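You operate a simulated robot arm through the tools that you are given. There is no shell and no other tool. Be economical: measure what you need, move in short steps, check, and stop when the job is done.

You run a simulated two-armed robot. Do the job below in one go: nothing can be reset, and whatever is moved stays where it is left.

TASK
Take the steel sleeve and put it on the top of the big carton. Open the table drawer, take the white box on the white table and put it away in the inside of the table drawer and shut the drawer again. Put two of the blue fittings from the white table on the top of the narrow table. Switch the green switch on. Take the small grey cone from the third shelf from the bottom of the blue rack and leave it on the glass panel. Any order will do. Set down upright: blue fitting.

The check looks at the end state, three seconds after you hand in, the way a careful person would. Anything else that was tipped, shoved, dropped, spilled or broken makes it a failure.

THE ROBOT
Two 6-joint arms with fingered hands on one trunk, on a base that drives. Base frame: it is fixed to the floor where the robot stands at the start and does not move with it; the origin is under the middle of the robot, x ahead of it, y to its left, z up. Lengths are in cm, angles in rad, forces in N, time in s.
The left shoulder is at the start at [2.1, 17, 146.1], the right one opposite. With the tool pointing down near the work surface each hand reaches from about 38 to 68 cm from the robot's upright axis, wherever it stands, measured 20 degrees to its own side. Places, roughly: blue fitting (4x4x7 cm) [-430, -310, 90]; glass panel [-460, -300, 80]; green switch [-430, -310, 80]; inside of the table drawer [-450, -240, 70]; small grey cone (6x6x13 cm) [-460, -180, 110]; steel sleeve (3x3x3 cm) [70, 0, 90]; table drawer [-440, -240, 70]; top of the big carton (57x20 cm) [124, 62, 104]; top of the narrow table [-230, 10, 90]; white box [-475, -325, 75]. Payload 4.4 kg a hand.
The TCP of each hand is the grasp point between the finger pads, 3.3 cm short of the fingertips. In the tool frame z runs along the fingers and y along their closing line. The gripper opens to 16.4 cm. The gripper's body begins 9.3 cm behind the TCP. The gripper is a hand of 5 fingers: y runs from the thumb to the fingers, the wrist lies at [0, 0, -25.7] in the tool frame.
Orientation is that of the tool frame in the base frame, as [roll, pitch, yaw] about the fixed x, y, z axes, in that order (R = Rz(yaw) Ry(pitch) Rx(roll)). With the fingers straight down and closing along the base's y, the tool's x points along the base's -x, its y along +y and its z along -z.

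THE INTERFACE
- The arms move only by the tool step_arm. It takes "left_series", "right_series" or both (then of equal length, played together; a hand with none holds still); each is a list of rows, each a list of 6 numbers: the shift along the tool's x, y, z in cm, then the turn, a rotation vector about the tool's x, y, z in rad. In form: [[x, y, z, ax, ay, az], ...]. A call has 1 to 10 rows; each row shifts and turns the commanded pose from where the row before left it, along the tool's axes as they then stand. Each row takes 0.2 s and may step no farther than 5 cm and 0.15 rad from the row before; otherwise, the whole call is refused. A pose out of reach is approached as far as the arm can. The call stops where the force on the tool passes 40 N (or 10 N more than at its start, if that is more) or the arm is blocked; 0.2 s more then pass. In this call time passes only in rows, and 0.2 s behind the last. The reply holds the time, the measured pose of the TCP, the force on the tool along the base axes, the opening and the grip force, in the units named above and with some noise, with the torque about the TCP (base axes, N m) and any sound that the robot's microphone picked up.
- Cameras (640 x 400 px; columns grow to the right, rows downward): "scene" is now at [9.06, -0.99, 162.5]; the picture's right is [-0.03, -1.00, 0.00], its down [-0.70, 0.02, -0.71] and it looks along [0.71, -0.02, -0.70] (base axes); focal length 261 px, centre (320, 200). "left" rides on the left gripper at [-9.3, -0.1, -12.4] in its tool frame; the picture's right is [0.01, -1.00, 0.00], its down [0.80, 0.01, -0.60] and it looks along [0.60, 0.01, 0.80] (tool axes); focal length 275 px, centre (320, 200). "right" rides on the right gripper at [9.3, -0.1, -12.4] in its tool frame; the picture's right is [0.01, 1.00, 0.00], its down [-0.80, 0.01, -0.60] and it looks along [-0.60, 0.01, 0.80] (tool axes); focal length 275 px, centre (320, 200). There is no depth. A picture from a camera that has moved, and an enlarged one, comes with that camera's place and axes in the base frame and with its lens. The place of the scene camera against the robot may be out by one fixed shift of up to 1.2 cm in any direction.
- snapshot(camera): a new picture of that camera. It takes no simulated time.
- slide_trunk(by): slides the trunk up (or, below 0, down) by that many cm; the arms and the scene camera ride with it, the base frame stays. It gives what a move gives, with no picture.
- steer(legs): drives the robot by 1 to 6 legs, each [ahead, left, turn to the left] in cm, cm and rad, along the robot's own axes; the way and the turn of a leg run together, so that a leg with both is an arc; at most 150 cm and 3.142 rad a leg. The arms and the cameras ride along, it lands a little off, and it stops where it bumps. It gives what a move gives.
- move_fingers(fingers, thumb_bend, hand): sets how far each is bent, from 0 (flat) to 100 (curled in); at 30 the hand is open as for a grip, at 70 the pads meet at the TCP. One left out holds its place. A second passes; each finger stops where it meets its share of the squeeze, and holds until it gets a number again. It is the only way to open and close the hand. It gives what a move gives, with no picture; readings hold the bend of each and the force on the fingers (four entries, about 0 where the hand has none), thumb and palm.
- aim_head(pan, tilt): turns the head with the scene camera to pan (to the left, within 1.501 rad either way) and tilt (down, from -0.506 to 1.204), counted from straight ahead of the robot. It gives what a move gives.
- enlarge(camera, box): a new picture of the part [left, top, right, bottom] of that camera's present view, enlarged. It takes no simulated time.
- sign_off(): hands the job in; it is judged then, once.

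Go step by step. Nothing tells you exact positions but the pictures and the camera data: compare them with the known pose of the tool, close in by small moves and look again before you grip or let go. The budget is 196 turns and 172 pictures, counting those below and the enlarged ones. Unless the task says otherwise, let go and move clear before handing in.

The tools are called after "Call:" by a JSON object that holds its "fn" and its "kwargs". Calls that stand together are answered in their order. step_arm: Moves the arms, as the interface text tells. Its arguments: {"type":"object","properties":{"left_series":{"type":"array","items":{"type":"array","items":{"type":"number"}}},"right_series":{"type":"array","items":{"type":"array","items":{"type":"number"}}}},"required":[]} The other tools are called the same way: slide_trunk (by) slides the trunk up or down; move_fingers (fingers, thumb_bend, hand) moves the fingers one by one; steer (legs) drives the base; aim_head (pan, tilt) turns the head that bears the scene camera; snapshot (camera) takes a picture; enlarge (camera, box) takes an enlarged picture of a part of a camera's view; sign_off () hands the job in.

At the start:

```text
clock: 0.0
left_tool_pos: [60.55, 29.82, 109.62]
left_tcp_rot: [3.141, 0.001, 3.141]
left_wrist_force: [0.4, 0.1, 0.7]
left_torque: [-0.01, -0.01, 0.04]
left_finger_gap: 16.39
left_grasp_force: 0.0
left_shape: jaw
left_bend: [30.0, 30.0]
left_finger forces: [0.1, 0.0, 0.1, 0.1, 0.0, 0.0]
right_tool_pos: [61.26, -24.62, 99.93]
right_tcp_rot: [-3.14, 0.001, -3.141]
right_wrist_force: [0.4, -0.5, 0.3]
right_torque: [-0.03, -0.01, -0.01]
right_finger_gap: 16.41
right_grasp_force: 0.0
right_shape: jaw
right_bend: [30.0, 30.0]
right_finger forces: [0.0, 0.0, 0.0, 0.0, 0.0, 0.0]
trunk travel left (down, up): [-71.3, 2.9]
robot x, y, heading: [0.06, 0.02, 0.004]
head pan, tilt: [-0.031, 0.78]
```

scene: 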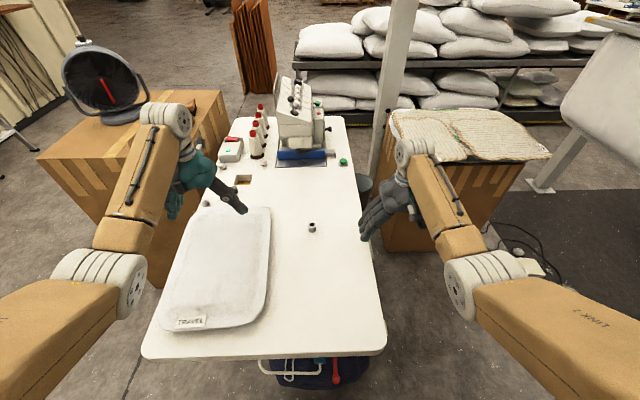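
right: 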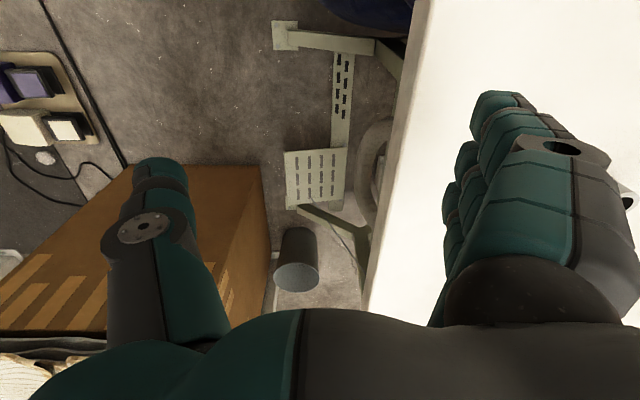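
left: 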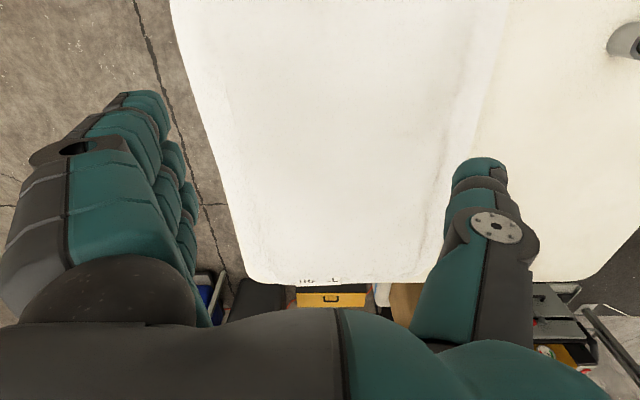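

I see the table ahead with the steel sleeve near its middle and the big carton with a fan on it at the left. First I take a closer look at the sleeve and the carton.

Call:
{"fn": "enlarge", "kwargs": {"camera": "scene", "box": [270, 190, 350, 250]}}

Call:
{"fn": "enlarge", "kwargs": {"camera": "scene", "box": [20, 40, 280, 220]}}

```text
6.67 times, centred on (310, 220) of scene
camera zoom: at [9.06, -0.99, 162.5], right [-0.03, -1.0, 0.0], down [-0.7, 0.02, -0.71], along [0.71, -0.02, -0.7], focal length 1742 px, centre (387, 67)
```

zoom: 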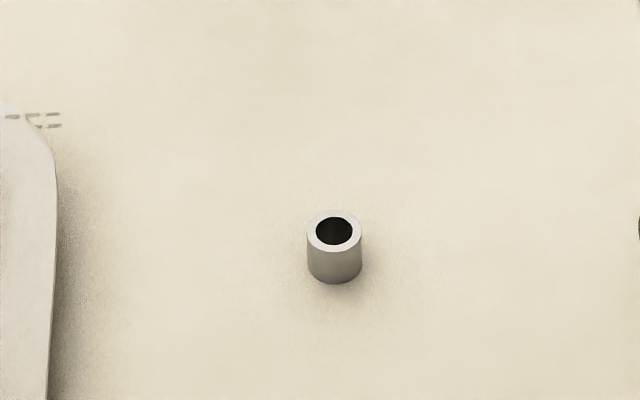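

```text
2.22 times, centred on (150, 130) of scene
camera zoom: at [9.06, -0.99, 162.5], right [-0.03, -1.0, 0.0], down [-0.7, 0.02, -0.71], along [0.71, -0.02, -0.7], focal length 581 px, centre (698, 356)
```

zoom: 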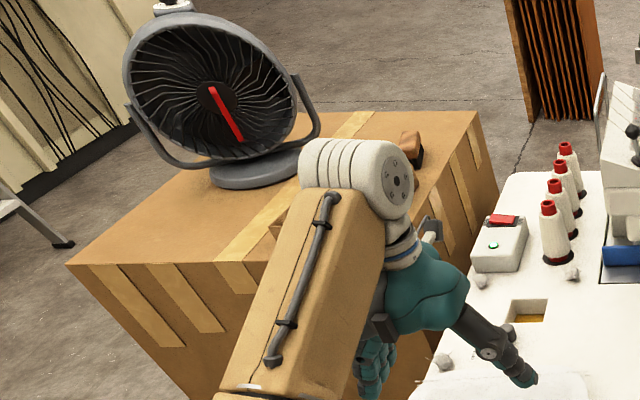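

The sleeve stands near (69, 0). Before driving, I look to the left and down for free floor.

Call:
{"fn": "aim_head", "kwargs": {"pan": 1.0, "tilt": 0.7}}

Call:
{"fn": "snapshot", "kwargs": {"camera": "scene"}}

Call:
{"fn": "aim_head", "kwargs": {"pan": 0.0, "tilt": 1.2}}

Call:
{"fn": "snapshot", "kwargs": {"camera": "scene"}}

```text
clock: 1.3
left_tool_pos: [60.64, 30.03, 109.63]
left_tcp_rot: [-3.14, 0.0, 3.141]
left_wrist_force: [0.5, 0.6, 0.3]
left_torque: [-0.02, 0.03, -0.04]
left_finger_gap: 16.39
left_grasp_force: 0.2
left_shape: jaw
left_bend: [30.0, 30.0]
left_finger forces: [0.0, 0.0, 0.0, 0.0, 0.0, 0.0]
right_tool_pos: [61.31, -24.63, 100.01]
right_tcp_rot: [-3.141, 0.0, 3.14]
right_wrist_force: [0.4, -0.7, 0.4]
right_torque: [-0.01, -0.05, 0.02]
right_finger_gap: 16.38
right_grasp_force: 0.1
right_shape: jaw
right_bend: [30.0, 30.0]
right_finger forces: [0.1, 0.1, 0.0, 0.0, 0.1, 0.1]
trunk travel left (down, up): [-71.3, 2.9]
robot x, y, heading: [0.16, 0.1, 0.002]
head pan, tilt: [1.0, 0.7]
```

```text
166 pictures are left
camera scene: at [5.51, 6.41, 163.18], right [0.84, -0.54, 0.0], down [-0.35, -0.54, -0.76], along [0.41, 0.64, -0.64], focal length 261 px, centre (320, 200)
```

scene: 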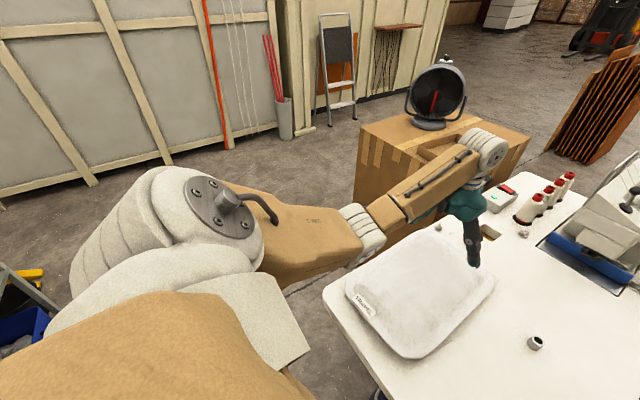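

```text
clock: 2.6
left_tool_pos: [60.56, 30.01, 109.66]
left_tcp_rot: [-3.142, 0.0, 3.14]
left_wrist_force: [-0.7, -0.2, 0.4]
left_torque: [-0.03, 0.04, -0.04]
left_finger_gap: 16.38
left_grasp_force: 0.0
left_shape: jaw
left_bend: [30.0, 30.0]
left_finger forces: [0.1, 0.0, 0.0, 0.0, 0.0, 0.0]
right_tool_pos: [61.41, -24.62, 100.09]
right_tcp_rot: [-3.141, 0.001, -3.14]
right_wrist_force: [0.8, 0.3, -0.5]
right_torque: [-0.02, -0.01, -0.02]
right_finger_gap: 16.4
right_grasp_force: 0.1
right_shape: jaw
right_bend: [30.0, 30.0]
right_finger forces: [0.0, 0.0, 0.0, 0.0, 0.0, 0.1]
trunk travel left (down, up): [-71.3, 2.9]
robot x, y, heading: [0.22, -0.11, -0.003]
head pan, tilt: [0.0, 1.201]
```

```text
165 pictures are left
camera scene: at [6.5, -0.73, 159.58], right [0.0, -1.0, 0.0], down [-0.93, 0.0, -0.36], along [0.36, 0.0, -0.93], focal length 261 px, centre (320, 200)
```

scene: 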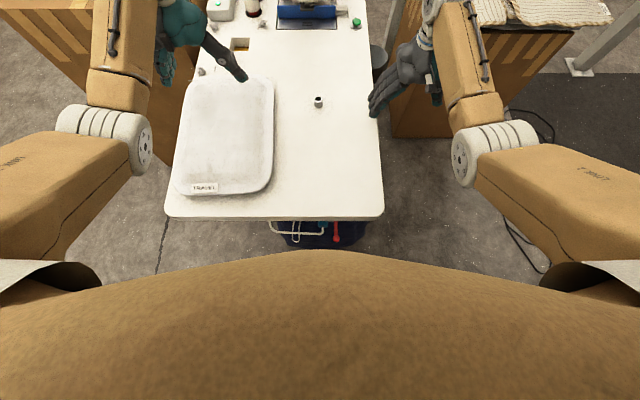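

The floor to the left is open. I shift left so the sleeve lies before the right hand.

Call:
{"fn": "steer", "kwargs": {"legs": [[3, 17, 0]]}}

Call:
{"fn": "step_arm", "kwargs": {"right_series": [[0, 4, 1, 0, 0, 0], [0, 4, 1, 0, 0, 0]]}}

Call:
{"fn": "snapshot", "kwargs": {"camera": "right"}}

Call:
{"fn": "snapshot", "kwargs": {"camera": "scene"}}

```text
clock: 4.0
left_tool_pos: [63.43, 47.54, 109.68]
left_tcp_rot: [-3.138, 0.0, -3.141]
left_wrist_force: [-0.4, 0.5, -0.6]
left_torque: [-0.06, 0.0, 0.01]
left_finger_gap: 16.38
left_grasp_force: 0.1
left_shape: jaw
left_bend: [30.0, 30.0]
left_finger forces: [0.1, 0.0, 0.0, 0.0, 0.1, 0.0]
right_tool_pos: [64.35, -6.96, 99.92]
right_tcp_rot: [-3.141, -0.002, -3.14]
right_wrist_force: [0.0, 0.7, -0.2]
right_torque: [-0.04, -0.03, -0.03]
right_finger_gap: 16.38
right_grasp_force: 0.0
right_shape: jaw
right_bend: [30.0, 30.0]
right_finger forces: [0.0, 0.1, 0.0, 0.0, 0.0, 0.0]
trunk travel left (down, up): [-71.3, 2.9]
robot x, y, heading: [3.09, 17.76, 0.001]
head pan, tilt: [0.0, 1.201]
```

```text
clock: 4.7
left_tool_pos: [63.6, 47.55, 109.69]
left_tcp_rot: [-3.138, -0.001, -3.141]
left_wrist_force: [-0.6, 1.5, -0.1]
left_torque: [-0.03, -0.01, 0.05]
left_finger_gap: 16.37
left_grasp_force: 0.0
left_shape: jaw
left_bend: [30.0, 30.0]
left_finger forces: [0.0, 0.0, 0.0, 0.0, 0.0, 0.0]
right_tool_pos: [64.37, 1.14, 97.98]
right_tcp_rot: [-3.14, 0.0, -3.14]
right_wrist_force: [-0.2, -0.2, 0.2]
right_torque: [-0.01, -0.01, 0.01]
right_finger_gap: 16.39
right_grasp_force: 0.0
right_shape: jaw
right_bend: [30.0, 30.0]
right_finger forces: [0.0, 0.1, 0.0, 0.0, 0.0, 0.1]
trunk travel left (down, up): [-71.3, 2.9]
robot x, y, heading: [3.25, 17.47, 0.002]
head pan, tilt: [0.0, 1.201]
```

```text
164 pictures are left
camera right: at [55.02, 1.06, 110.38], right [-0.01, 1.0, 0.0], down [0.8, 0.01, 0.6], along [0.6, 0.01, -0.8], focal length 275 px, centre (320, 200)
```

right: 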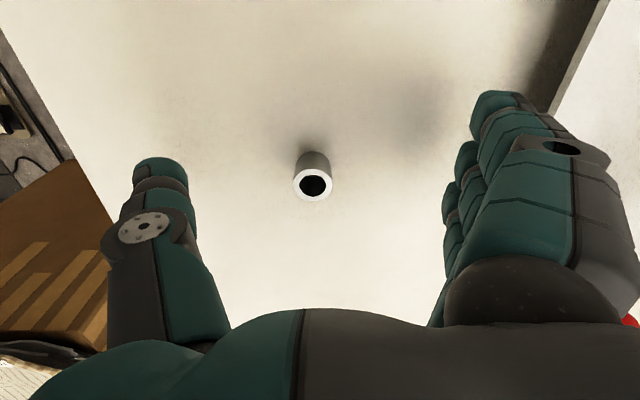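

```text
163 pictures are left
camera scene: at [9.51, 16.82, 159.58], right [0.0, -1.0, 0.0], down [-0.93, 0.0, -0.36], along [0.36, 0.0, -0.93], focal length 261 px, centre (320, 200)
```

scene: 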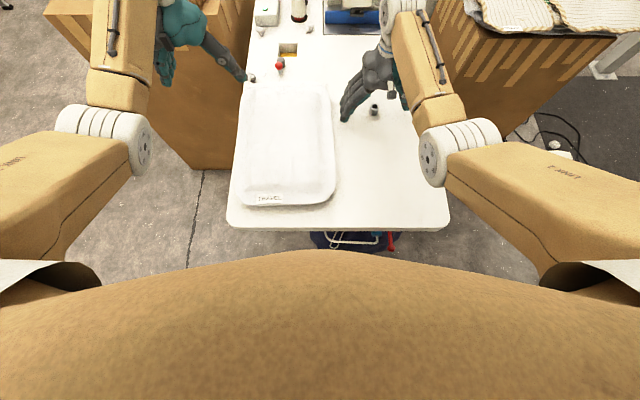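

The sleeve shows between the fingers in the wrist view. I lower a little to triangulate its height.

Call:
{"fn": "step_arm", "kwargs": {"right_series": [[0, 0, 3, 0, 0, 0], [0, 0, 2, 0, 0, 0]]}}

Call:
{"fn": "snapshot", "kwargs": {"camera": "right"}}

```text
clock: 5.2
left_tool_pos: [63.39, 47.29, 109.78]
left_tcp_rot: [-3.141, 0.002, -3.138]
left_wrist_force: [0.5, 1.1, -0.2]
left_torque: [-0.01, 0.08, -0.02]
left_finger_gap: 16.38
left_grasp_force: 0.0
left_shape: jaw
left_bend: [30.0, 30.0]
left_finger forces: [0.0, 0.1, 0.0, 0.1, 0.1, 0.1]
right_tool_pos: [64.47, 0.84, 94.55]
right_tcp_rot: [-3.141, 0.0, -3.133]
right_wrist_force: [-11.2, -3.6, 19.4]
right_torque: [1.18, 0.39, 0.65]
right_finger_gap: 16.38
right_grasp_force: 0.0
right_shape: jaw
right_bend: [30.0, 30.0]
right_finger forces: [4.3, 4.2, 4.2, 4.1, 3.1, 0.0]
trunk travel left (down, up): [-71.3, 2.9]
robot x, y, heading: [3.06, 17.27, -0.001]
head pan, tilt: [0.0, 1.201]
stopped in row 2 (right hand): the force on the tool passed its limit at 55 N (the readings are from after the stop); the commanded pose is now the measured one
```

```text
162 pictures are left
camera right: at [55.11, 0.67, 106.96], right [-0.02, 1.0, 0.0], down [0.8, 0.02, 0.6], along [0.6, 0.01, -0.8], focal length 275 px, centre (320, 200)
```

right: 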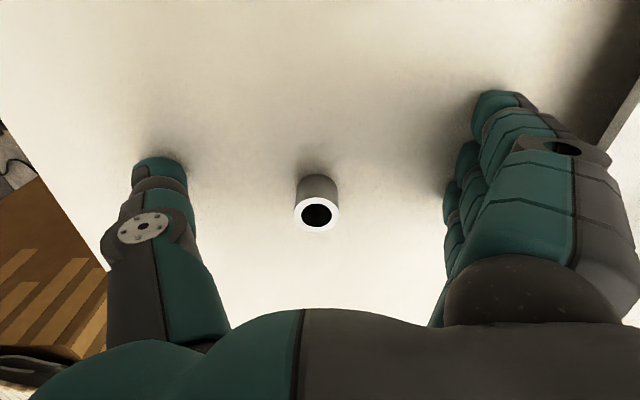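

The fingertips touched the table (about z 91), so the sleeve's top is near z 93.7 at (66.1, 0.7). I lift 1 cm, centre over it and half close.

Call:
{"fn": "step_arm", "kwargs": {"right_series": [[0, 0, -1, 0, 0, 0], [-1.6, 0, 0, 0, 0, 0]]}}

Call:
{"fn": "move_fingers", "kwargs": {"hand": "right", "fingers": 55, "thumb_bend": 55}}

Call:
{"fn": "snapshot", "kwargs": {"camera": "right"}}

```text
clock: 5.8
left_tool_pos: [63.57, 47.38, 109.6]
left_tcp_rot: [-3.141, 0.0, -3.141]
left_wrist_force: [0.2, 0.1, 0.3]
left_torque: [-0.01, 0.01, -0.02]
left_finger_gap: 16.38
left_grasp_force: 0.2
left_shape: jaw
left_bend: [30.0, 30.0]
left_finger forces: [0.0, 0.0, 0.0, 0.1, 0.1, 0.0]
right_tool_pos: [66.23, 0.84, 95.2]
right_tcp_rot: [-3.137, 0.001, -3.136]
right_wrist_force: [0.6, -0.2, 0.1]
right_torque: [-0.02, 0.04, 0.01]
right_finger_gap: 16.4
right_grasp_force: 0.1
right_shape: jaw
right_bend: [30.0, 30.0]
right_finger forces: [0.1, 0.0, 0.0, 0.0, 0.0, 0.1]
trunk travel left (down, up): [-71.3, 2.9]
robot x, y, heading: [3.13, 17.56, 0.005]
head pan, tilt: [0.0, 1.201]
```

```text
clock: 6.8
left_tool_pos: [63.37, 47.37, 109.77]
left_tcp_rot: [3.141, 0.001, -3.139]
left_wrist_force: [0.1, 0.4, 0.1]
left_torque: [0.0, -0.03, 0.0]
left_finger_gap: 16.37
left_grasp_force: 0.0
left_shape: jaw
left_bend: [30.0, 30.0]
left_finger forces: [0.0, 0.0, 0.1, 0.0, 0.0, 0.1]
right_tool_pos: [66.23, 0.85, 95.67]
right_tcp_rot: [-3.138, 0.008, -3.135]
right_wrist_force: [6.1, -4.3, 28.4]
right_torque: [-1.34, 0.14, 0.16]
right_finger_gap: 8.7
right_grasp_force: 14.3
right_shape: fingers
right_bend: [55.0, 54.0]
right_finger forces: [5.4, 0.1, 0.1, 0.0, 23.4, 0.0]
trunk travel left (down, up): [-71.3, 2.9]
robot x, y, heading: [2.92, 17.05, 0.004]
head pan, tilt: [0.0, 1.201]
```

```text
161 pictures are left
camera right: at [56.8, 0.75, 107.99], right [-0.02, 1.0, 0.0], down [0.8, 0.02, 0.61], along [0.61, 0.01, -0.8], focal length 275 px, centre (320, 200)
```

right: 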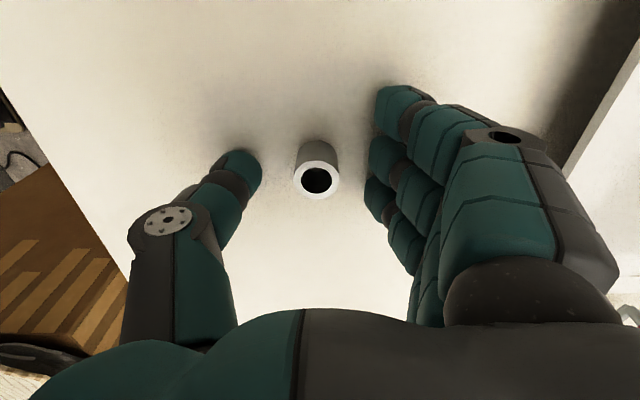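

The fingertips reach lower as they close and press the table; I raise 0.8 cm and close further.

Call:
{"fn": "step_arm", "kwargs": {"right_series": [[0, 0, -0.7, 0, 0, 0]]}}

Call:
{"fn": "move_fingers", "kwargs": {"hand": "right", "fingers": 61, "thumb_bend": 61}}

Call:
{"fn": "snapshot", "kwargs": {"camera": "right"}}

```text
clock: 7.2
left_tool_pos: [63.52, 47.44, 109.74]
left_tcp_rot: [-3.141, 0.0, -3.14]
left_wrist_force: [0.3, 0.0, 0.2]
left_torque: [0.02, 0.0, 0.02]
left_finger_gap: 16.38
left_grasp_force: 0.0
left_shape: jaw
left_bend: [30.0, 30.0]
left_finger forces: [0.0, 0.1, 0.1, 0.0, 0.1, 0.0]
right_tool_pos: [65.96, 0.92, 95.84]
right_tcp_rot: [3.141, -0.004, -3.136]
right_wrist_force: [-0.5, -1.6, 5.2]
right_torque: [-0.36, -0.01, 0.01]
right_finger_gap: 8.42
right_grasp_force: 2.4
right_shape: fingers
right_bend: [55.0, 54.0]
right_finger forces: [0.0, 0.0, 0.0, 0.0, 4.8, 0.1]
trunk travel left (down, up): [-71.3, 2.9]
robot x, y, heading: [3.32, 17.31, -0.001]
head pan, tilt: [0.0, 1.201]
```

```text
clock: 8.2
left_tool_pos: [63.51, 47.38, 109.67]
left_tcp_rot: [-3.142, 0.0, -3.14]
left_wrist_force: [-0.2, -0.3, -0.2]
left_torque: [-0.02, 0.0, 0.01]
left_finger_gap: 16.37
left_grasp_force: 0.1
left_shape: jaw
left_bend: [30.0, 30.0]
left_finger forces: [0.0, 0.0, 0.0, 0.0, 0.0, 0.0]
right_tool_pos: [66.31, 0.91, 95.96]
right_tcp_rot: [-3.141, -0.001, -3.134]
right_wrist_force: [-0.1, -0.5, 0.5]
right_torque: [0.01, -0.04, -0.01]
right_finger_gap: 6.03
right_grasp_force: 0.0
right_shape: fingers
right_bend: [61.0, 61.0]
right_finger forces: [0.0, 0.0, 0.0, 0.0, 0.0, 0.1]
trunk travel left (down, up): [-71.3, 2.9]
robot x, y, heading: [2.85, 17.58, 0.002]
head pan, tilt: [0.0, 1.201]
```

```text
160 pictures are left
camera right: at [56.84, 0.75, 108.39], right [-0.02, 1.0, 0.0], down [0.8, 0.02, 0.6], along [0.6, 0.01, -0.8], focal length 275 px, centre (320, 200)
```

right: 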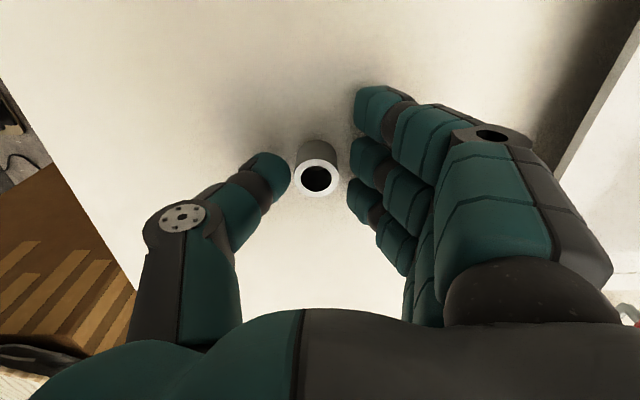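

The sleeve sits centred between thumb and fingers. Closing.

Call:
{"fn": "move_fingers", "kwargs": {"hand": "right", "fingers": 72, "thumb_bend": 72}}

Call:
{"fn": "step_arm", "kwargs": {"right_series": [[0, 0, -2, 0, 0, 0], [0, 0, -3, 0, 0, 0]]}}

Call:
{"fn": "snapshot", "kwargs": {"camera": "right"}}

```text
clock: 9.2
left_tool_pos: [63.53, 47.44, 109.71]
left_tcp_rot: [3.14, -0.001, -3.139]
left_wrist_force: [0.1, -1.0, -0.2]
left_torque: [-0.01, 0.0, -0.01]
left_finger_gap: 16.41
left_grasp_force: 0.0
left_shape: jaw
left_bend: [30.0, 30.0]
left_finger forces: [0.1, 0.0, 0.1, 0.1, 0.1, 0.0]
right_tool_pos: [66.27, 0.87, 95.97]
right_tcp_rot: [-3.141, -0.001, -3.135]
right_wrist_force: [0.3, 0.3, -0.8]
right_torque: [-0.02, -0.02, -0.01]
right_finger_gap: 4.57
right_grasp_force: 19.6
right_shape: fingers
right_bend: [70.0, 66.0]
right_finger forces: [0.0, 16.3, 3.4, 0.1, 19.8, 0.0]
trunk travel left (down, up): [-71.3, 2.9]
robot x, y, heading: [3.12, 17.75, 0.001]
head pan, tilt: [0.0, 1.201]
```

```text
clock: 9.8
left_tool_pos: [63.47, 47.4, 109.78]
left_tcp_rot: [-3.141, 0.0, -3.14]
left_wrist_force: [0.6, -0.6, -0.6]
left_torque: [0.02, -0.01, -0.02]
left_finger_gap: 16.38
left_grasp_force: 0.0
left_shape: jaw
left_bend: [30.0, 30.0]
left_finger forces: [0.0, 0.0, 0.0, 0.0, 0.0, 0.1]
right_tool_pos: [66.32, 0.94, 101.01]
right_tcp_rot: [-3.139, -0.002, -3.137]
right_wrist_force: [0.3, 1.2, -0.6]
right_torque: [0.0, -0.01, -0.03]
right_finger_gap: 4.54
right_grasp_force: 19.6
right_shape: fingers
right_bend: [70.0, 66.0]
right_finger forces: [0.0, 16.2, 3.5, 0.0, 19.8, 0.0]
trunk travel left (down, up): [-71.3, 2.9]
robot x, y, heading: [2.83, 17.45, 0.004]
head pan, tilt: [0.0, 1.201]
```

```text
159 pictures are left
camera right: at [56.87, 0.73, 113.34], right [-0.02, 1.0, 0.0], down [0.8, 0.02, 0.6], along [0.6, 0.01, -0.8], focal length 275 px, centre (320, 200)
```

right: 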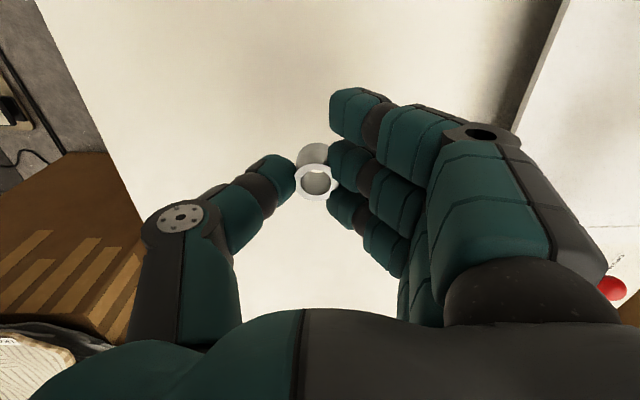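

The sleeve is held. I lift it, draw the left arm in and up, then drive around the table to the near side of the carton.

Call:
{"fn": "step_arm", "kwargs": {"right_series": [[0, 0, -4, 0, 0, 0], [0, 0, -4, 0, 0, 0], [0, 0, -4, 0, 0, 0], [0, 0, -3, 0, 0, 0]], "left_series": [[4, 0, -3, 0, 0, 0], [4, 0, -3, 0, 0, 0], [4, 0, -3, 0, 0, 0], [4, 0, -3, 0, 0, 0]]}}

Call:
{"fn": "steer", "kwargs": {"legs": [[-23, 0, 0], [0, 66, 0], [45, 0, 0]]}}

Call:
{"fn": "aim_head", "kwargs": {"pan": -0.2, "tilt": 0.9}}

Call:
{"fn": "snapshot", "kwargs": {"camera": "scene"}}

Call:
{"fn": "snapshot", "kwargs": {"camera": "right"}}

```text
clock: 10.8
left_tool_pos: [61.14, 50.68, 108.88]
left_tcp_rot: [-3.14, 0.002, -3.139]
left_wrist_force: [-0.2, 0.5, -0.4]
left_torque: [0.01, 0.0, 0.0]
left_finger_gap: 16.37
left_grasp_force: 0.0
left_shape: jaw
left_bend: [30.0, 30.0]
left_finger forces: [0.0, 0.1, 0.0, 0.0, 0.0, 0.0]
left hand out of reach, approached as far as the arm can: row 1, 2, 3, 4
right_tool_pos: [67.92, 0.94, 114.96]
right_tcp_rot: [-3.139, -0.001, -3.134]
right_wrist_force: [0.6, 0.1, -1.7]
right_torque: [0.0, -0.03, 0.01]
right_finger_gap: 4.55
right_grasp_force: 19.5
right_shape: fingers
right_bend: [70.0, 66.0]
right_finger forces: [0.0, 16.2, 3.7, 0.0, 19.5, 0.0]
right hand out of reach, approached as far as the arm can: row 3, 4
trunk travel left (down, up): [-71.3, 2.9]
robot x, y, heading: [3.03, 17.61, 0.0]
head pan, tilt: [0.0, 1.201]
```

```text
clock: 18.2
left_tool_pos: [82.15, 118.31, 108.65]
left_tcp_rot: [-3.141, 0.0, -3.131]
left_wrist_force: [1.1, -0.6, -0.6]
left_torque: [0.01, 0.03, 0.0]
left_finger_gap: 16.43
left_grasp_force: 0.1
left_shape: jaw
left_bend: [30.0, 30.0]
left_finger forces: [0.0, 0.0, 0.1, 0.1, 0.0, 0.0]
right_tool_pos: [89.41, 68.71, 115.13]
right_tcp_rot: [-3.138, -0.001, -3.126]
right_wrist_force: [0.2, 0.5, -0.5]
right_torque: [0.01, 0.03, -0.02]
right_finger_gap: 4.54
right_grasp_force: 19.2
right_shape: fingers
right_bend: [70.0, 66.0]
right_finger forces: [0.0, 16.2, 3.6, 0.1, 19.6, 0.0]
trunk travel left (down, up): [-71.3, 2.9]
robot x, y, heading: [24.07, 84.42, 0.008]
head pan, tilt: [0.0, 1.201]
```

```text
clock: 19.0
left_tool_pos: [82.13, 118.27, 108.88]
left_tcp_rot: [-3.139, 0.002, -3.13]
left_wrist_force: [-0.7, 0.2, 0.5]
left_torque: [0.0, -0.01, 0.01]
left_finger_gap: 16.41
left_grasp_force: 0.1
left_shape: jaw
left_bend: [30.0, 30.0]
left_finger forces: [0.0, 0.0, 0.1, 0.1, 0.0, 0.1]
right_tool_pos: [89.27, 68.67, 115.02]
right_tcp_rot: [-3.139, -0.001, -3.125]
right_wrist_force: [-0.2, -0.6, -0.2]
right_torque: [0.0, -0.03, -0.02]
right_finger_gap: 4.55
right_grasp_force: 20.0
right_shape: fingers
right_bend: [70.0, 66.0]
right_finger forces: [0.1, 16.2, 3.7, 0.0, 19.7, 0.1]
trunk travel left (down, up): [-71.3, 2.9]
robot x, y, heading: [24.32, 84.67, 0.01]
head pan, tilt: [-0.201, 0.901]
```

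```text
158 pictures are left
camera scene: at [32.54, 82.41, 161.56], right [-0.19, -0.98, 0.0], down [-0.77, 0.15, -0.62], along [0.61, -0.12, -0.78], focal length 261 px, centre (320, 200)
```

scene: 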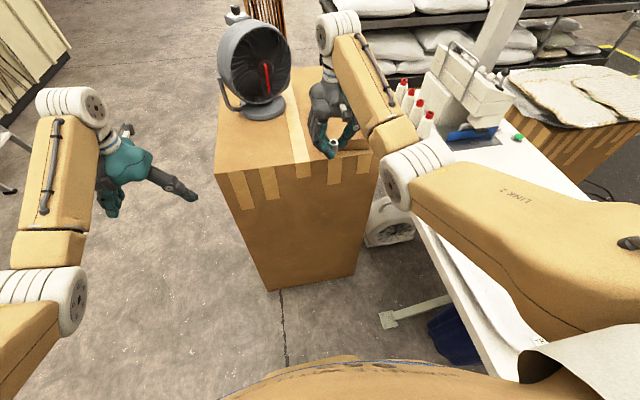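

```text
157 pictures are left
camera right: at [79.95, 68.5, 127.48], right [-0.03, 1.0, 0.0], down [0.8, 0.02, 0.6], along [0.6, 0.02, -0.8], focal length 275 px, centre (320, 200)
```

right: 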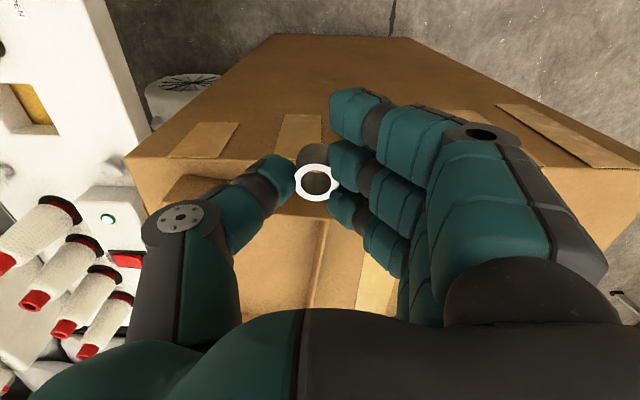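

The carton's near edge is at about x 94, top z 104. I zoom on the free part to see what lies there.

Call:
{"fn": "enlarge", "kwargs": {"camera": "scene", "box": [210, 60, 400, 190]}}

Call:
{"fn": "enlarge", "kwargs": {"camera": "right", "box": [120, 120, 440, 330]}}

```text
3.08 times, centred on (305, 125) of scene
camera zoom: at [32.54, 82.41, 161.56], right [-0.19, -0.98, 0.0], down [-0.77, 0.15, -0.62], along [0.61, -0.12, -0.78], focal length 804 px, centre (366, 431)
```

zoom: 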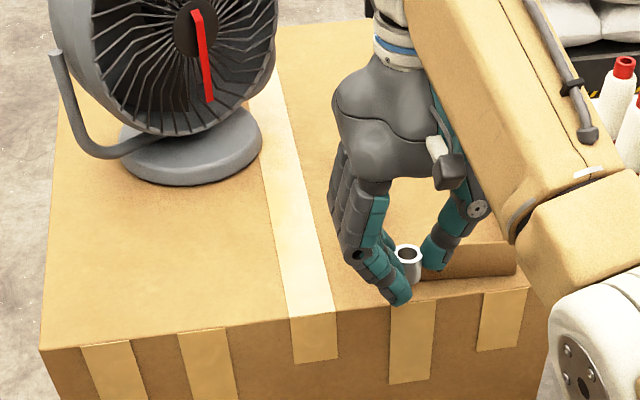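

```text
1.90 times, centred on (280, 225) of right
camera zoom: at [79.95, 68.5, 127.48], right [-0.03, 1.0, 0.0], down [0.8, 0.02, 0.6], along [0.6, 0.02, -0.8], focal length 524 px, centre (396, 152)
```

zoom: 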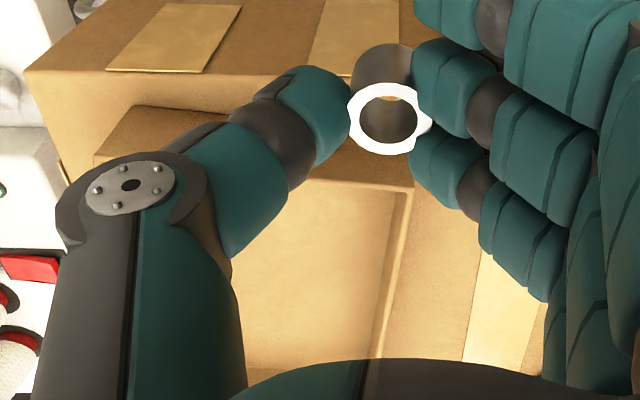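

There is a low cardboard piece on the carton under the hand. I move the right hand aside to see the free area properly.

Call:
{"fn": "step_arm", "kwargs": {"right_series": [[0, -5, 0, 0, 0, 0], [0, -5, 0, 0, 0, 0], [0, -5, 0, 0, 0, 0], [0, -5, 0, 0, 0, 0]]}}

Call:
{"fn": "snapshot", "kwargs": {"camera": "scene"}}

Call:
{"fn": "enlarge", "kwargs": {"camera": "scene", "box": [210, 60, 400, 190]}}

```text
clock: 20.0
left_tool_pos: [82.02, 118.16, 108.87]
left_tcp_rot: [3.141, 0.001, -3.13]
left_wrist_force: [0.0, -1.6, 0.0]
left_torque: [0.0, -0.02, 0.02]
left_finger_gap: 16.39
left_grasp_force: 0.0
left_shape: jaw
left_bend: [30.0, 30.0]
left_finger forces: [0.0, 0.1, 0.0, 0.0, 0.0, 0.0]
right_tool_pos: [89.57, 48.62, 115.09]
right_tcp_rot: [-3.141, 0.001, -3.127]
right_wrist_force: [-0.8, -1.0, -0.5]
right_torque: [0.07, -0.03, 0.02]
right_finger_gap: 4.51
right_grasp_force: 19.5
right_shape: fingers
right_bend: [70.0, 66.0]
right_finger forces: [0.0, 15.8, 3.8, 0.0, 19.3, 0.0]
trunk travel left (down, up): [-71.3, 2.9]
robot x, y, heading: [24.1, 84.36, 0.01]
head pan, tilt: [-0.201, 0.901]
```

```text
154 pictures are left
camera scene: at [32.55, 82.17, 161.56], right [-0.19, -0.98, 0.0], down [-0.77, 0.15, -0.62], along [0.61, -0.12, -0.78], focal length 261 px, centre (320, 200)
```

scene: 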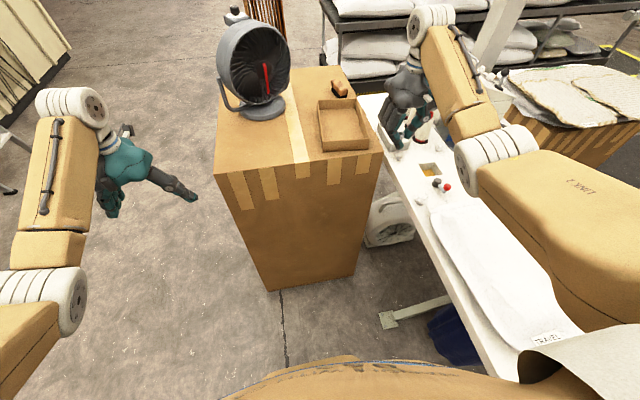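

```text
3.08 times, centred on (305, 125) of scene
camera zoom: at [32.55, 82.17, 161.56], right [-0.19, -0.98, 0.0], down [-0.77, 0.15, -0.62], along [0.61, -0.12, -0.78], focal length 804 px, centre (366, 431)
```

zoom: 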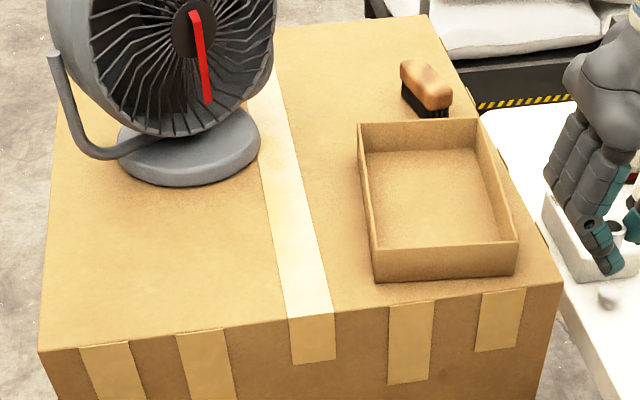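

The carton carries an open tray and a brush; there is a free strip left of the tray around y 71. I bring the hand to y≈71.5 and drive ahead.

Call:
{"fn": "step_arm", "kwargs": {"right_series": [[0, 5, -0.3, 0, 0, 0], [0, 5, 0, 0, 0, 0], [0, 5, 0, 0, 0, 0], [0, 5, 0, 0, 0, 0], [0, 3, 0, 0, 0, 0]]}}

Call:
{"fn": "steer", "kwargs": {"legs": [[17, 0, 0]]}}

Call:
{"fn": "snapshot", "kwargs": {"camera": "right"}}

Call:
{"fn": "snapshot", "kwargs": {"camera": "scene"}}

```text
clock: 21.2
left_tool_pos: [82.16, 118.29, 108.76]
left_tcp_rot: [-3.139, 0.001, -3.131]
left_wrist_force: [-0.6, 0.5, 0.5]
left_torque: [0.0, -0.03, -0.02]
left_finger_gap: 16.37
left_grasp_force: 0.0
left_shape: jaw
left_bend: [30.0, 30.0]
left_finger forces: [0.0, 0.1, 0.1, 0.0, 0.0, 0.1]
right_tool_pos: [89.36, 71.87, 115.21]
right_tcp_rot: [-3.139, -0.001, -3.126]
right_wrist_force: [-0.9, 0.7, -1.0]
right_torque: [-0.04, 0.01, -0.01]
right_finger_gap: 4.53
right_grasp_force: 19.5
right_shape: fingers
right_bend: [70.0, 66.0]
right_finger forces: [0.0, 15.4, 4.0, 0.0, 18.9, 0.0]
trunk travel left (down, up): [-71.3, 2.9]
robot x, y, heading: [24.08, 85.11, 0.012]
head pan, tilt: [-0.201, 0.901]
```

```text
clock: 22.6
left_tool_pos: [99.65, 118.3, 108.64]
left_tcp_rot: [-3.141, 0.0, -3.132]
left_wrist_force: [-0.2, -0.4, 0.4]
left_torque: [-0.01, 0.06, -0.01]
left_finger_gap: 16.4
left_grasp_force: 0.1
left_shape: jaw
left_bend: [30.0, 30.0]
left_finger forces: [0.0, 0.1, 0.0, 0.0, 0.0, 0.0]
right_tool_pos: [106.6, 71.55, 115.13]
right_tcp_rot: [-3.141, 0.002, -3.128]
right_wrist_force: [0.7, -0.4, -1.5]
right_torque: [-0.01, 0.05, -0.01]
right_finger_gap: 4.53
right_grasp_force: 19.1
right_shape: fingers
right_bend: [70.0, 66.0]
right_finger forces: [0.1, 15.4, 4.0, 0.0, 19.0, 0.2]
trunk travel left (down, up): [-71.3, 2.9]
robot x, y, heading: [41.47, 84.76, 0.008]
head pan, tilt: [-0.201, 0.901]
```

```text
152 pictures are left
camera right: at [97.18, 71.45, 127.55], right [-0.02, 1.0, 0.0], down [0.8, 0.02, 0.6], along [0.6, 0.01, -0.8], focal length 275 px, centre (320, 200)
```

right: 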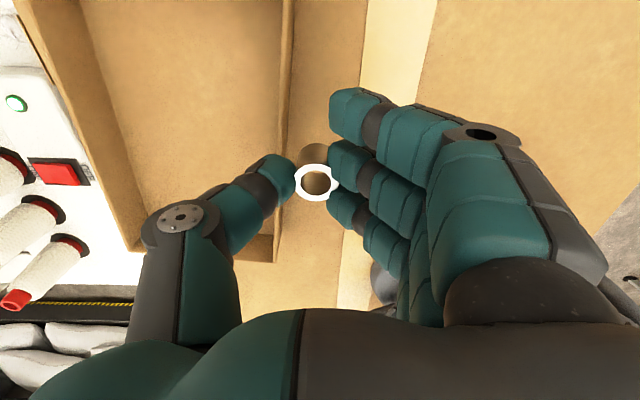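

```text
151 pictures are left
camera scene: at [49.91, 82.53, 161.55], right [-0.19, -0.98, 0.0], down [-0.77, 0.15, -0.62], along [0.61, -0.12, -0.78], focal length 261 px, centre (320, 200)
```

scene: 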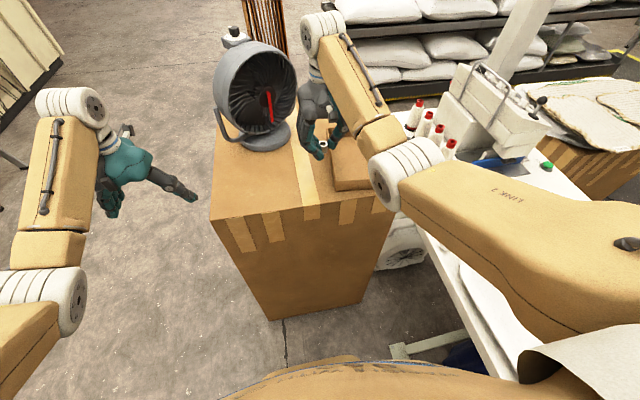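

The sleeve hangs between tray and tape. I shift 0.8 cm away from the tray and descend until contact.

Call:
{"fn": "step_arm", "kwargs": {"right_series": [[0, 0.8, 2, 0, 0, 0], [0, 0, 2, 0, 0, 0], [0, 0, 1, 0, 0, 0], [0, 0, 0.4, 0, 0, 0], [0, 0, 0.3, 0, 0, 0]]}}

Call:
{"fn": "snapshot", "kwargs": {"camera": "right"}}

Call:
{"fn": "enlarge", "kwargs": {"camera": "scene", "box": [280, 110, 400, 190]}}

```text
clock: 23.8
left_tool_pos: [99.35, 118.3, 108.74]
left_tcp_rot: [-3.139, 0.002, -3.136]
left_wrist_force: [-1.5, 0.8, 0.5]
left_torque: [-0.01, -0.02, 0.01]
left_finger_gap: 16.38
left_grasp_force: 0.1
left_shape: jaw
left_bend: [30.0, 30.0]
left_finger forces: [0.1, 0.0, 0.0, 0.0, 0.0, 0.0]
right_tool_pos: [106.28, 72.45, 109.51]
right_tcp_rot: [-3.14, 0.002, -3.129]
right_wrist_force: [0.9, 2.2, 1.8]
right_torque: [-0.13, 0.04, -0.03]
right_finger_gap: 4.53
right_grasp_force: 23.2
right_shape: fingers
right_bend: [70.0, 67.0]
right_finger forces: [0.0, 16.8, 4.7, 0.0, 23.3, 0.1]
trunk travel left (down, up): [-71.3, 2.9]
robot x, y, heading: [40.9, 84.97, 0.009]
head pan, tilt: [-0.201, 0.901]
```

```text
150 pictures are left
camera right: at [96.97, 72.35, 121.9], right [-0.02, 1.0, 0.0], down [0.8, 0.02, 0.6], along [0.6, 0.01, -0.8], focal length 275 px, centre (320, 200)
```

right: 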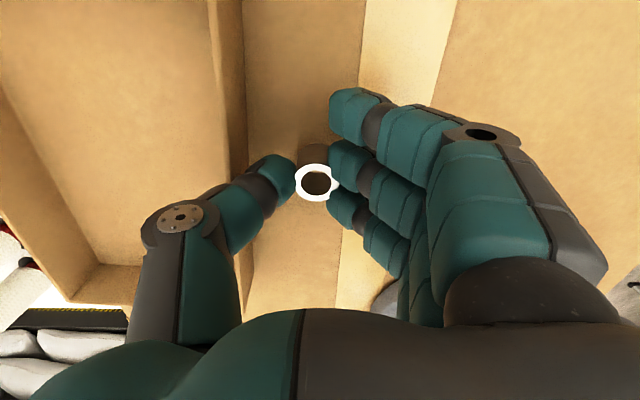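

```text
5.00 times, centred on (340, 150) of scene
camera zoom: at [49.66, 82.65, 161.57], right [-0.19, -0.98, 0.0], down [-0.77, 0.15, -0.62], along [0.61, -0.12, -0.78], focal length 1306 px, centre (220, 450)
```

zoom: 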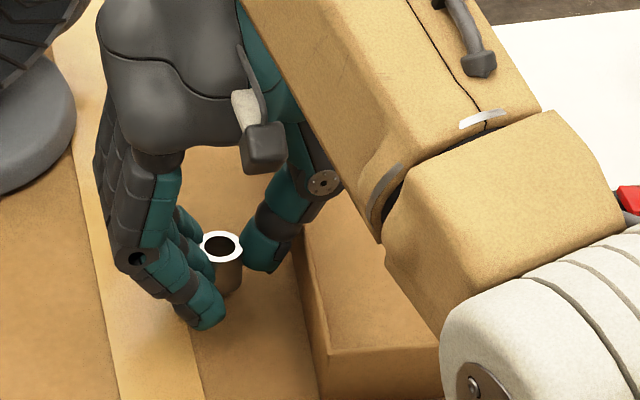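

Contact seems about to begin. I ease down 0.4 cm more.

Call:
{"fn": "step_arm", "kwargs": {"right_series": [[0, 0, 0.2, 0, 0, 0], [0, 0, 0.2, 0, 0, 0]]}}

```text
clock: 24.4
left_tool_pos: [99.41, 118.25, 108.63]
left_tcp_rot: [-3.139, 0.002, -3.134]
left_wrist_force: [0.6, -0.4, -0.9]
left_torque: [0.06, -0.01, -0.01]
left_finger_gap: 16.41
left_grasp_force: 0.0
left_shape: jaw
left_bend: [30.0, 30.0]
left_finger forces: [0.1, 0.0, 0.1, 0.0, 0.1, 0.0]
right_tool_pos: [106.49, 72.36, 108.88]
right_tcp_rot: [-3.139, 0.002, -3.129]
right_wrist_force: [-0.9, 0.3, -0.3]
right_torque: [-0.04, -0.01, -0.02]
right_finger_gap: 4.52
right_grasp_force: 20.7
right_shape: fingers
right_bend: [70.0, 67.0]
right_finger forces: [0.0, 16.1, 4.5, 0.0, 20.8, 0.1]
trunk travel left (down, up): [-71.3, 2.9]
robot x, y, heading: [41.55, 84.43, 0.006]
head pan, tilt: [-0.201, 0.901]
```

Call:
{"fn": "step_arm", "kwargs": {"right_series": [[0, 0, 0.3, 0, 0, 0], [0, 0, 0.3, 0, 0, 0]]}}

Call:
{"fn": "enlarge", "kwargs": {"camera": "scene", "box": [300, 135, 360, 175]}}

```text
clock: 25.0
left_tool_pos: [99.42, 118.25, 108.67]
left_tcp_rot: [-3.14, 0.002, -3.135]
left_wrist_force: [-0.2, 0.8, 1.3]
left_torque: [-0.01, -0.02, 0.01]
left_finger_gap: 16.38
left_grasp_force: 0.0
left_shape: jaw
left_bend: [30.0, 30.0]
left_finger forces: [0.0, 0.0, 0.1, 0.0, 0.0, 0.0]
right_tool_pos: [106.3, 72.5, 108.45]
right_tcp_rot: [-3.141, 0.001, -3.131]
right_wrist_force: [0.3, 0.0, -0.1]
right_torque: [-0.03, -0.01, 0.04]
right_finger_gap: 4.51
right_grasp_force: 21.4
right_shape: fingers
right_bend: [70.0, 67.0]
right_finger forces: [0.1, 16.1, 4.6, 0.0, 20.9, 0.0]
trunk travel left (down, up): [-71.3, 2.9]
robot x, y, heading: [41.37, 84.81, 0.011]
head pan, tilt: [-0.201, 0.901]
```

```text
10.00 times, centred on (330, 155) of scene
camera zoom: at [49.74, 82.54, 161.56], right [-0.19, -0.98, 0.0], down [-0.77, 0.15, -0.62], along [0.61, -0.12, -0.78], focal length 2612 px, centre (220, 650)
```

zoom: 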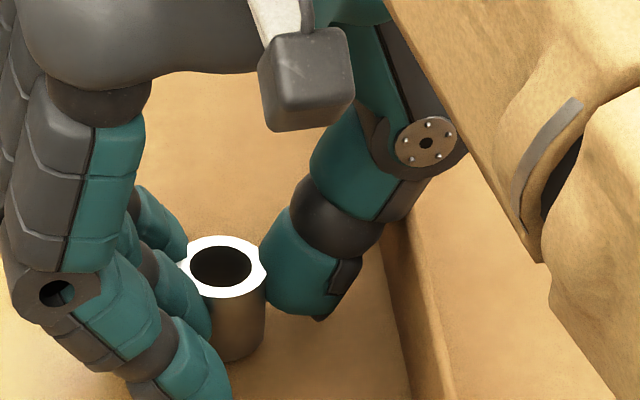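

Call:
{"fn": "step_arm", "kwargs": {"right_series": [[0, 0, 0.3, 0, 0, 0], [0, 0, 0.3, 0, 0, 0]]}}

Call:
{"fn": "enlarge", "kwargs": {"camera": "scene", "box": [300, 135, 360, 175]}}

```text
clock: 25.6
left_tool_pos: [99.15, 118.4, 108.76]
left_tcp_rot: [-3.141, 0.004, -3.134]
left_wrist_force: [0.6, 0.0, -0.1]
left_torque: [0.04, 0.05, 0.01]
left_finger_gap: 16.4
left_grasp_force: 0.1
left_shape: jaw
left_bend: [30.0, 30.0]
left_finger forces: [0.0, 0.0, 0.1, 0.1, 0.1, 0.1]
right_tool_pos: [106.33, 72.48, 108.09]
right_tcp_rot: [-3.141, 0.005, -3.13]
right_wrist_force: [-2.7, 0.3, 13.2]
right_torque: [-0.22, -0.02, -0.02]
right_finger_gap: 4.49
right_grasp_force: 23.2
right_shape: fingers
right_bend: [70.0, 67.0]
right_finger forces: [0.0, 18.2, 4.9, 0.0, 23.7, 0.0]
trunk travel left (down, up): [-71.3, 2.9]
robot x, y, heading: [41.36, 84.71, 0.008]
head pan, tilt: [-0.201, 0.901]
```

```text
10.00 times, centred on (330, 155) of scene
camera zoom: at [49.55, 82.57, 161.59], right [-0.19, -0.98, 0.0], down [-0.77, 0.15, -0.62], along [0.61, -0.12, -0.78], focal length 2612 px, centre (220, 650)
```

zoom: 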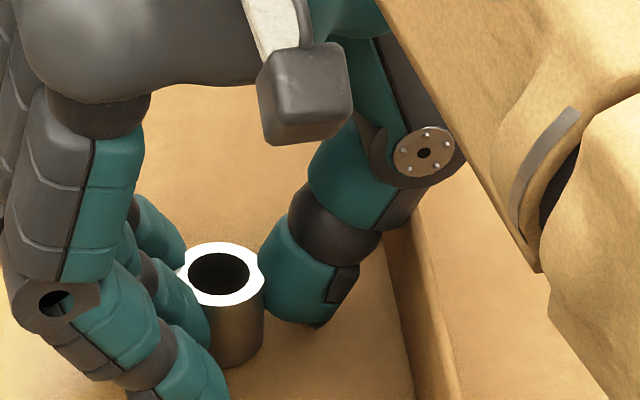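

Contact with 13 N: the sleeve stands on the carton. I relax slightly and open gently.

Call:
{"fn": "step_arm", "kwargs": {"right_series": [[0, 0, -0.2, 0, 0, 0]]}}

Call:
{"fn": "move_fingers", "kwargs": {"hand": "right", "fingers": 60, "thumb_bend": 65}}

Call:
{"fn": "enlarge", "kwargs": {"camera": "scene", "box": [300, 135, 360, 175]}}

Call:
{"fn": "snapshot", "kwargs": {"camera": "right"}}

```text
clock: 26.0
left_tool_pos: [99.24, 118.37, 108.67]
left_tcp_rot: [-3.141, 0.002, -3.133]
left_wrist_force: [-0.7, -0.1, 0.1]
left_torque: [0.0, 0.0, 0.01]
left_finger_gap: 16.38
left_grasp_force: 0.1
left_shape: jaw
left_bend: [30.0, 30.0]
left_finger forces: [0.0, 0.0, 0.1, 0.1, 0.1, 0.0]
right_tool_pos: [106.48, 72.43, 108.08]
right_tcp_rot: [-3.14, 0.002, -3.129]
right_wrist_force: [0.7, 0.5, 8.2]
right_torque: [-0.17, -0.04, 0.0]
right_finger_gap: 4.53
right_grasp_force: 22.4
right_shape: fingers
right_bend: [70.0, 67.0]
right_finger forces: [0.0, 17.2, 5.2, 0.1, 22.2, 0.0]
trunk travel left (down, up): [-71.3, 2.9]
robot x, y, heading: [41.46, 84.86, 0.01]
head pan, tilt: [-0.201, 0.901]
```

```text
clock: 27.0
left_tool_pos: [99.39, 118.19, 108.79]
left_tcp_rot: [-3.139, 0.001, -3.133]
left_wrist_force: [-0.3, 0.4, 1.1]
left_torque: [0.01, 0.0, 0.01]
left_finger_gap: 16.38
left_grasp_force: 0.0
left_shape: jaw
left_bend: [30.0, 30.0]
left_finger forces: [0.0, 0.0, 0.1, 0.1, 0.1, 0.0]
right_tool_pos: [106.33, 72.41, 108.04]
right_tcp_rot: [-3.14, 0.001, -3.128]
right_wrist_force: [0.3, 0.2, -0.9]
right_torque: [0.01, 0.0, -0.01]
right_finger_gap: 5.49
right_grasp_force: 0.3
right_shape: fingers
right_bend: [60.0, 65.0]
right_finger forces: [0.0, 0.1, 0.0, 0.0, 0.2, 0.0]
trunk travel left (down, up): [-71.3, 2.9]
robot x, y, heading: [41.53, 84.81, 0.006]
head pan, tilt: [-0.201, 0.901]
```

```text
10.00 times, centred on (330, 155) of scene
camera zoom: at [49.75, 82.54, 161.56], right [-0.19, -0.98, 0.0], down [-0.77, 0.15, -0.62], along [0.61, -0.12, -0.78], focal length 2612 px, centre (220, 650)
```

zoom: 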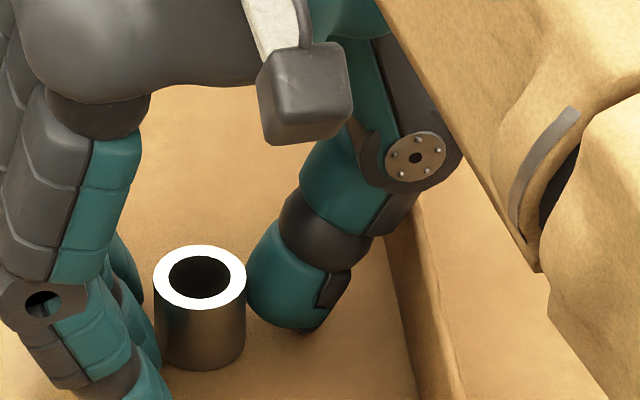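

```text
145 pictures are left
camera right: at [97.09, 72.27, 120.45], right [-0.02, 1.0, 0.0], down [0.8, 0.02, 0.6], along [0.6, 0.01, -0.8], focal length 275 px, centre (320, 200)
```

right: 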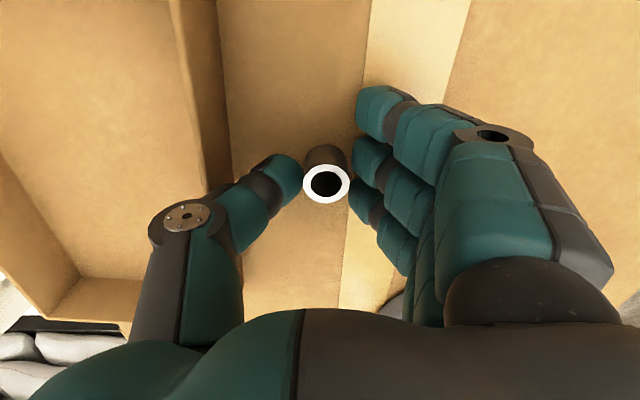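

The sleeve stands free. I open a bit more and lift away.

Call:
{"fn": "move_fingers", "kwargs": {"hand": "right", "fingers": 54, "thumb_bend": 62}}

Call:
{"fn": "step_arm", "kwargs": {"right_series": [[0, 0.3, -2, 0, 0, 0], [0, 0, -3, 0, 0, 0], [0, 0, -2.5, 0, 0, 0]]}}

Call:
{"fn": "snapshot", "kwargs": {"camera": "right"}}

```text
clock: 28.0
left_tool_pos: [99.37, 118.33, 108.75]
left_tcp_rot: [-3.139, 0.001, -3.134]
left_wrist_force: [1.2, 0.4, 0.1]
left_torque: [-0.01, 0.0, 0.01]
left_finger_gap: 16.38
left_grasp_force: 0.0
left_shape: jaw
left_bend: [30.0, 30.0]
left_finger forces: [0.0, 0.1, 0.1, 0.0, 0.0, 0.0]
right_tool_pos: [106.42, 72.49, 108.1]
right_tcp_rot: [-3.14, -0.001, -3.13]
right_wrist_force: [1.1, 0.1, 5.8]
right_torque: [0.25, 0.1, -0.01]
right_finger_gap: 6.88
right_grasp_force: 3.2
right_shape: fingers
right_bend: [54.0, 62.0]
right_finger forces: [3.4, 1.5, 0.7, 0.0, 0.5, 0.0]
trunk travel left (down, up): [-71.3, 2.9]
robot x, y, heading: [41.33, 84.67, 0.006]
head pan, tilt: [-0.201, 0.901]
```

```text
clock: 28.8
left_tool_pos: [99.34, 118.34, 108.75]
left_tcp_rot: [-3.139, 0.0, -3.135]
left_wrist_force: [-0.3, -0.1, 0.5]
left_torque: [-0.03, 0.0, -0.02]
left_finger_gap: 16.4
left_grasp_force: 0.1
left_shape: jaw
left_bend: [30.0, 30.0]
left_finger forces: [0.1, 0.0, 0.1, 0.0, 0.1, 0.1]
right_tool_pos: [106.41, 72.6, 115.63]
right_tcp_rot: [-3.139, 0.001, -3.129]
right_wrist_force: [-0.1, 0.3, 0.7]
right_torque: [0.0, -0.04, 0.01]
right_finger_gap: 6.89
right_grasp_force: 0.0
right_shape: fingers
right_bend: [54.0, 62.0]
right_finger forces: [0.0, 0.0, 0.0, 0.0, 0.0, 0.1]
trunk travel left (down, up): [-71.3, 2.9]
robot x, y, heading: [41.44, 84.82, 0.008]
head pan, tilt: [-0.201, 0.901]
```

```text
144 pictures are left
camera right: at [97.07, 72.52, 128.04], right [-0.02, 1.0, 0.0], down [0.8, 0.02, 0.6], along [0.6, 0.01, -0.8], focal length 275 px, centre (320, 200)
```

right: 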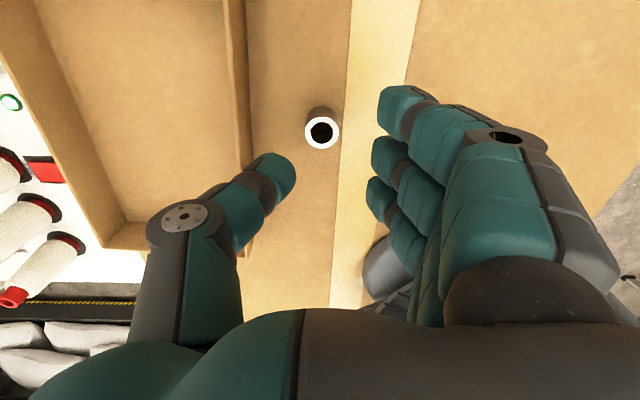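

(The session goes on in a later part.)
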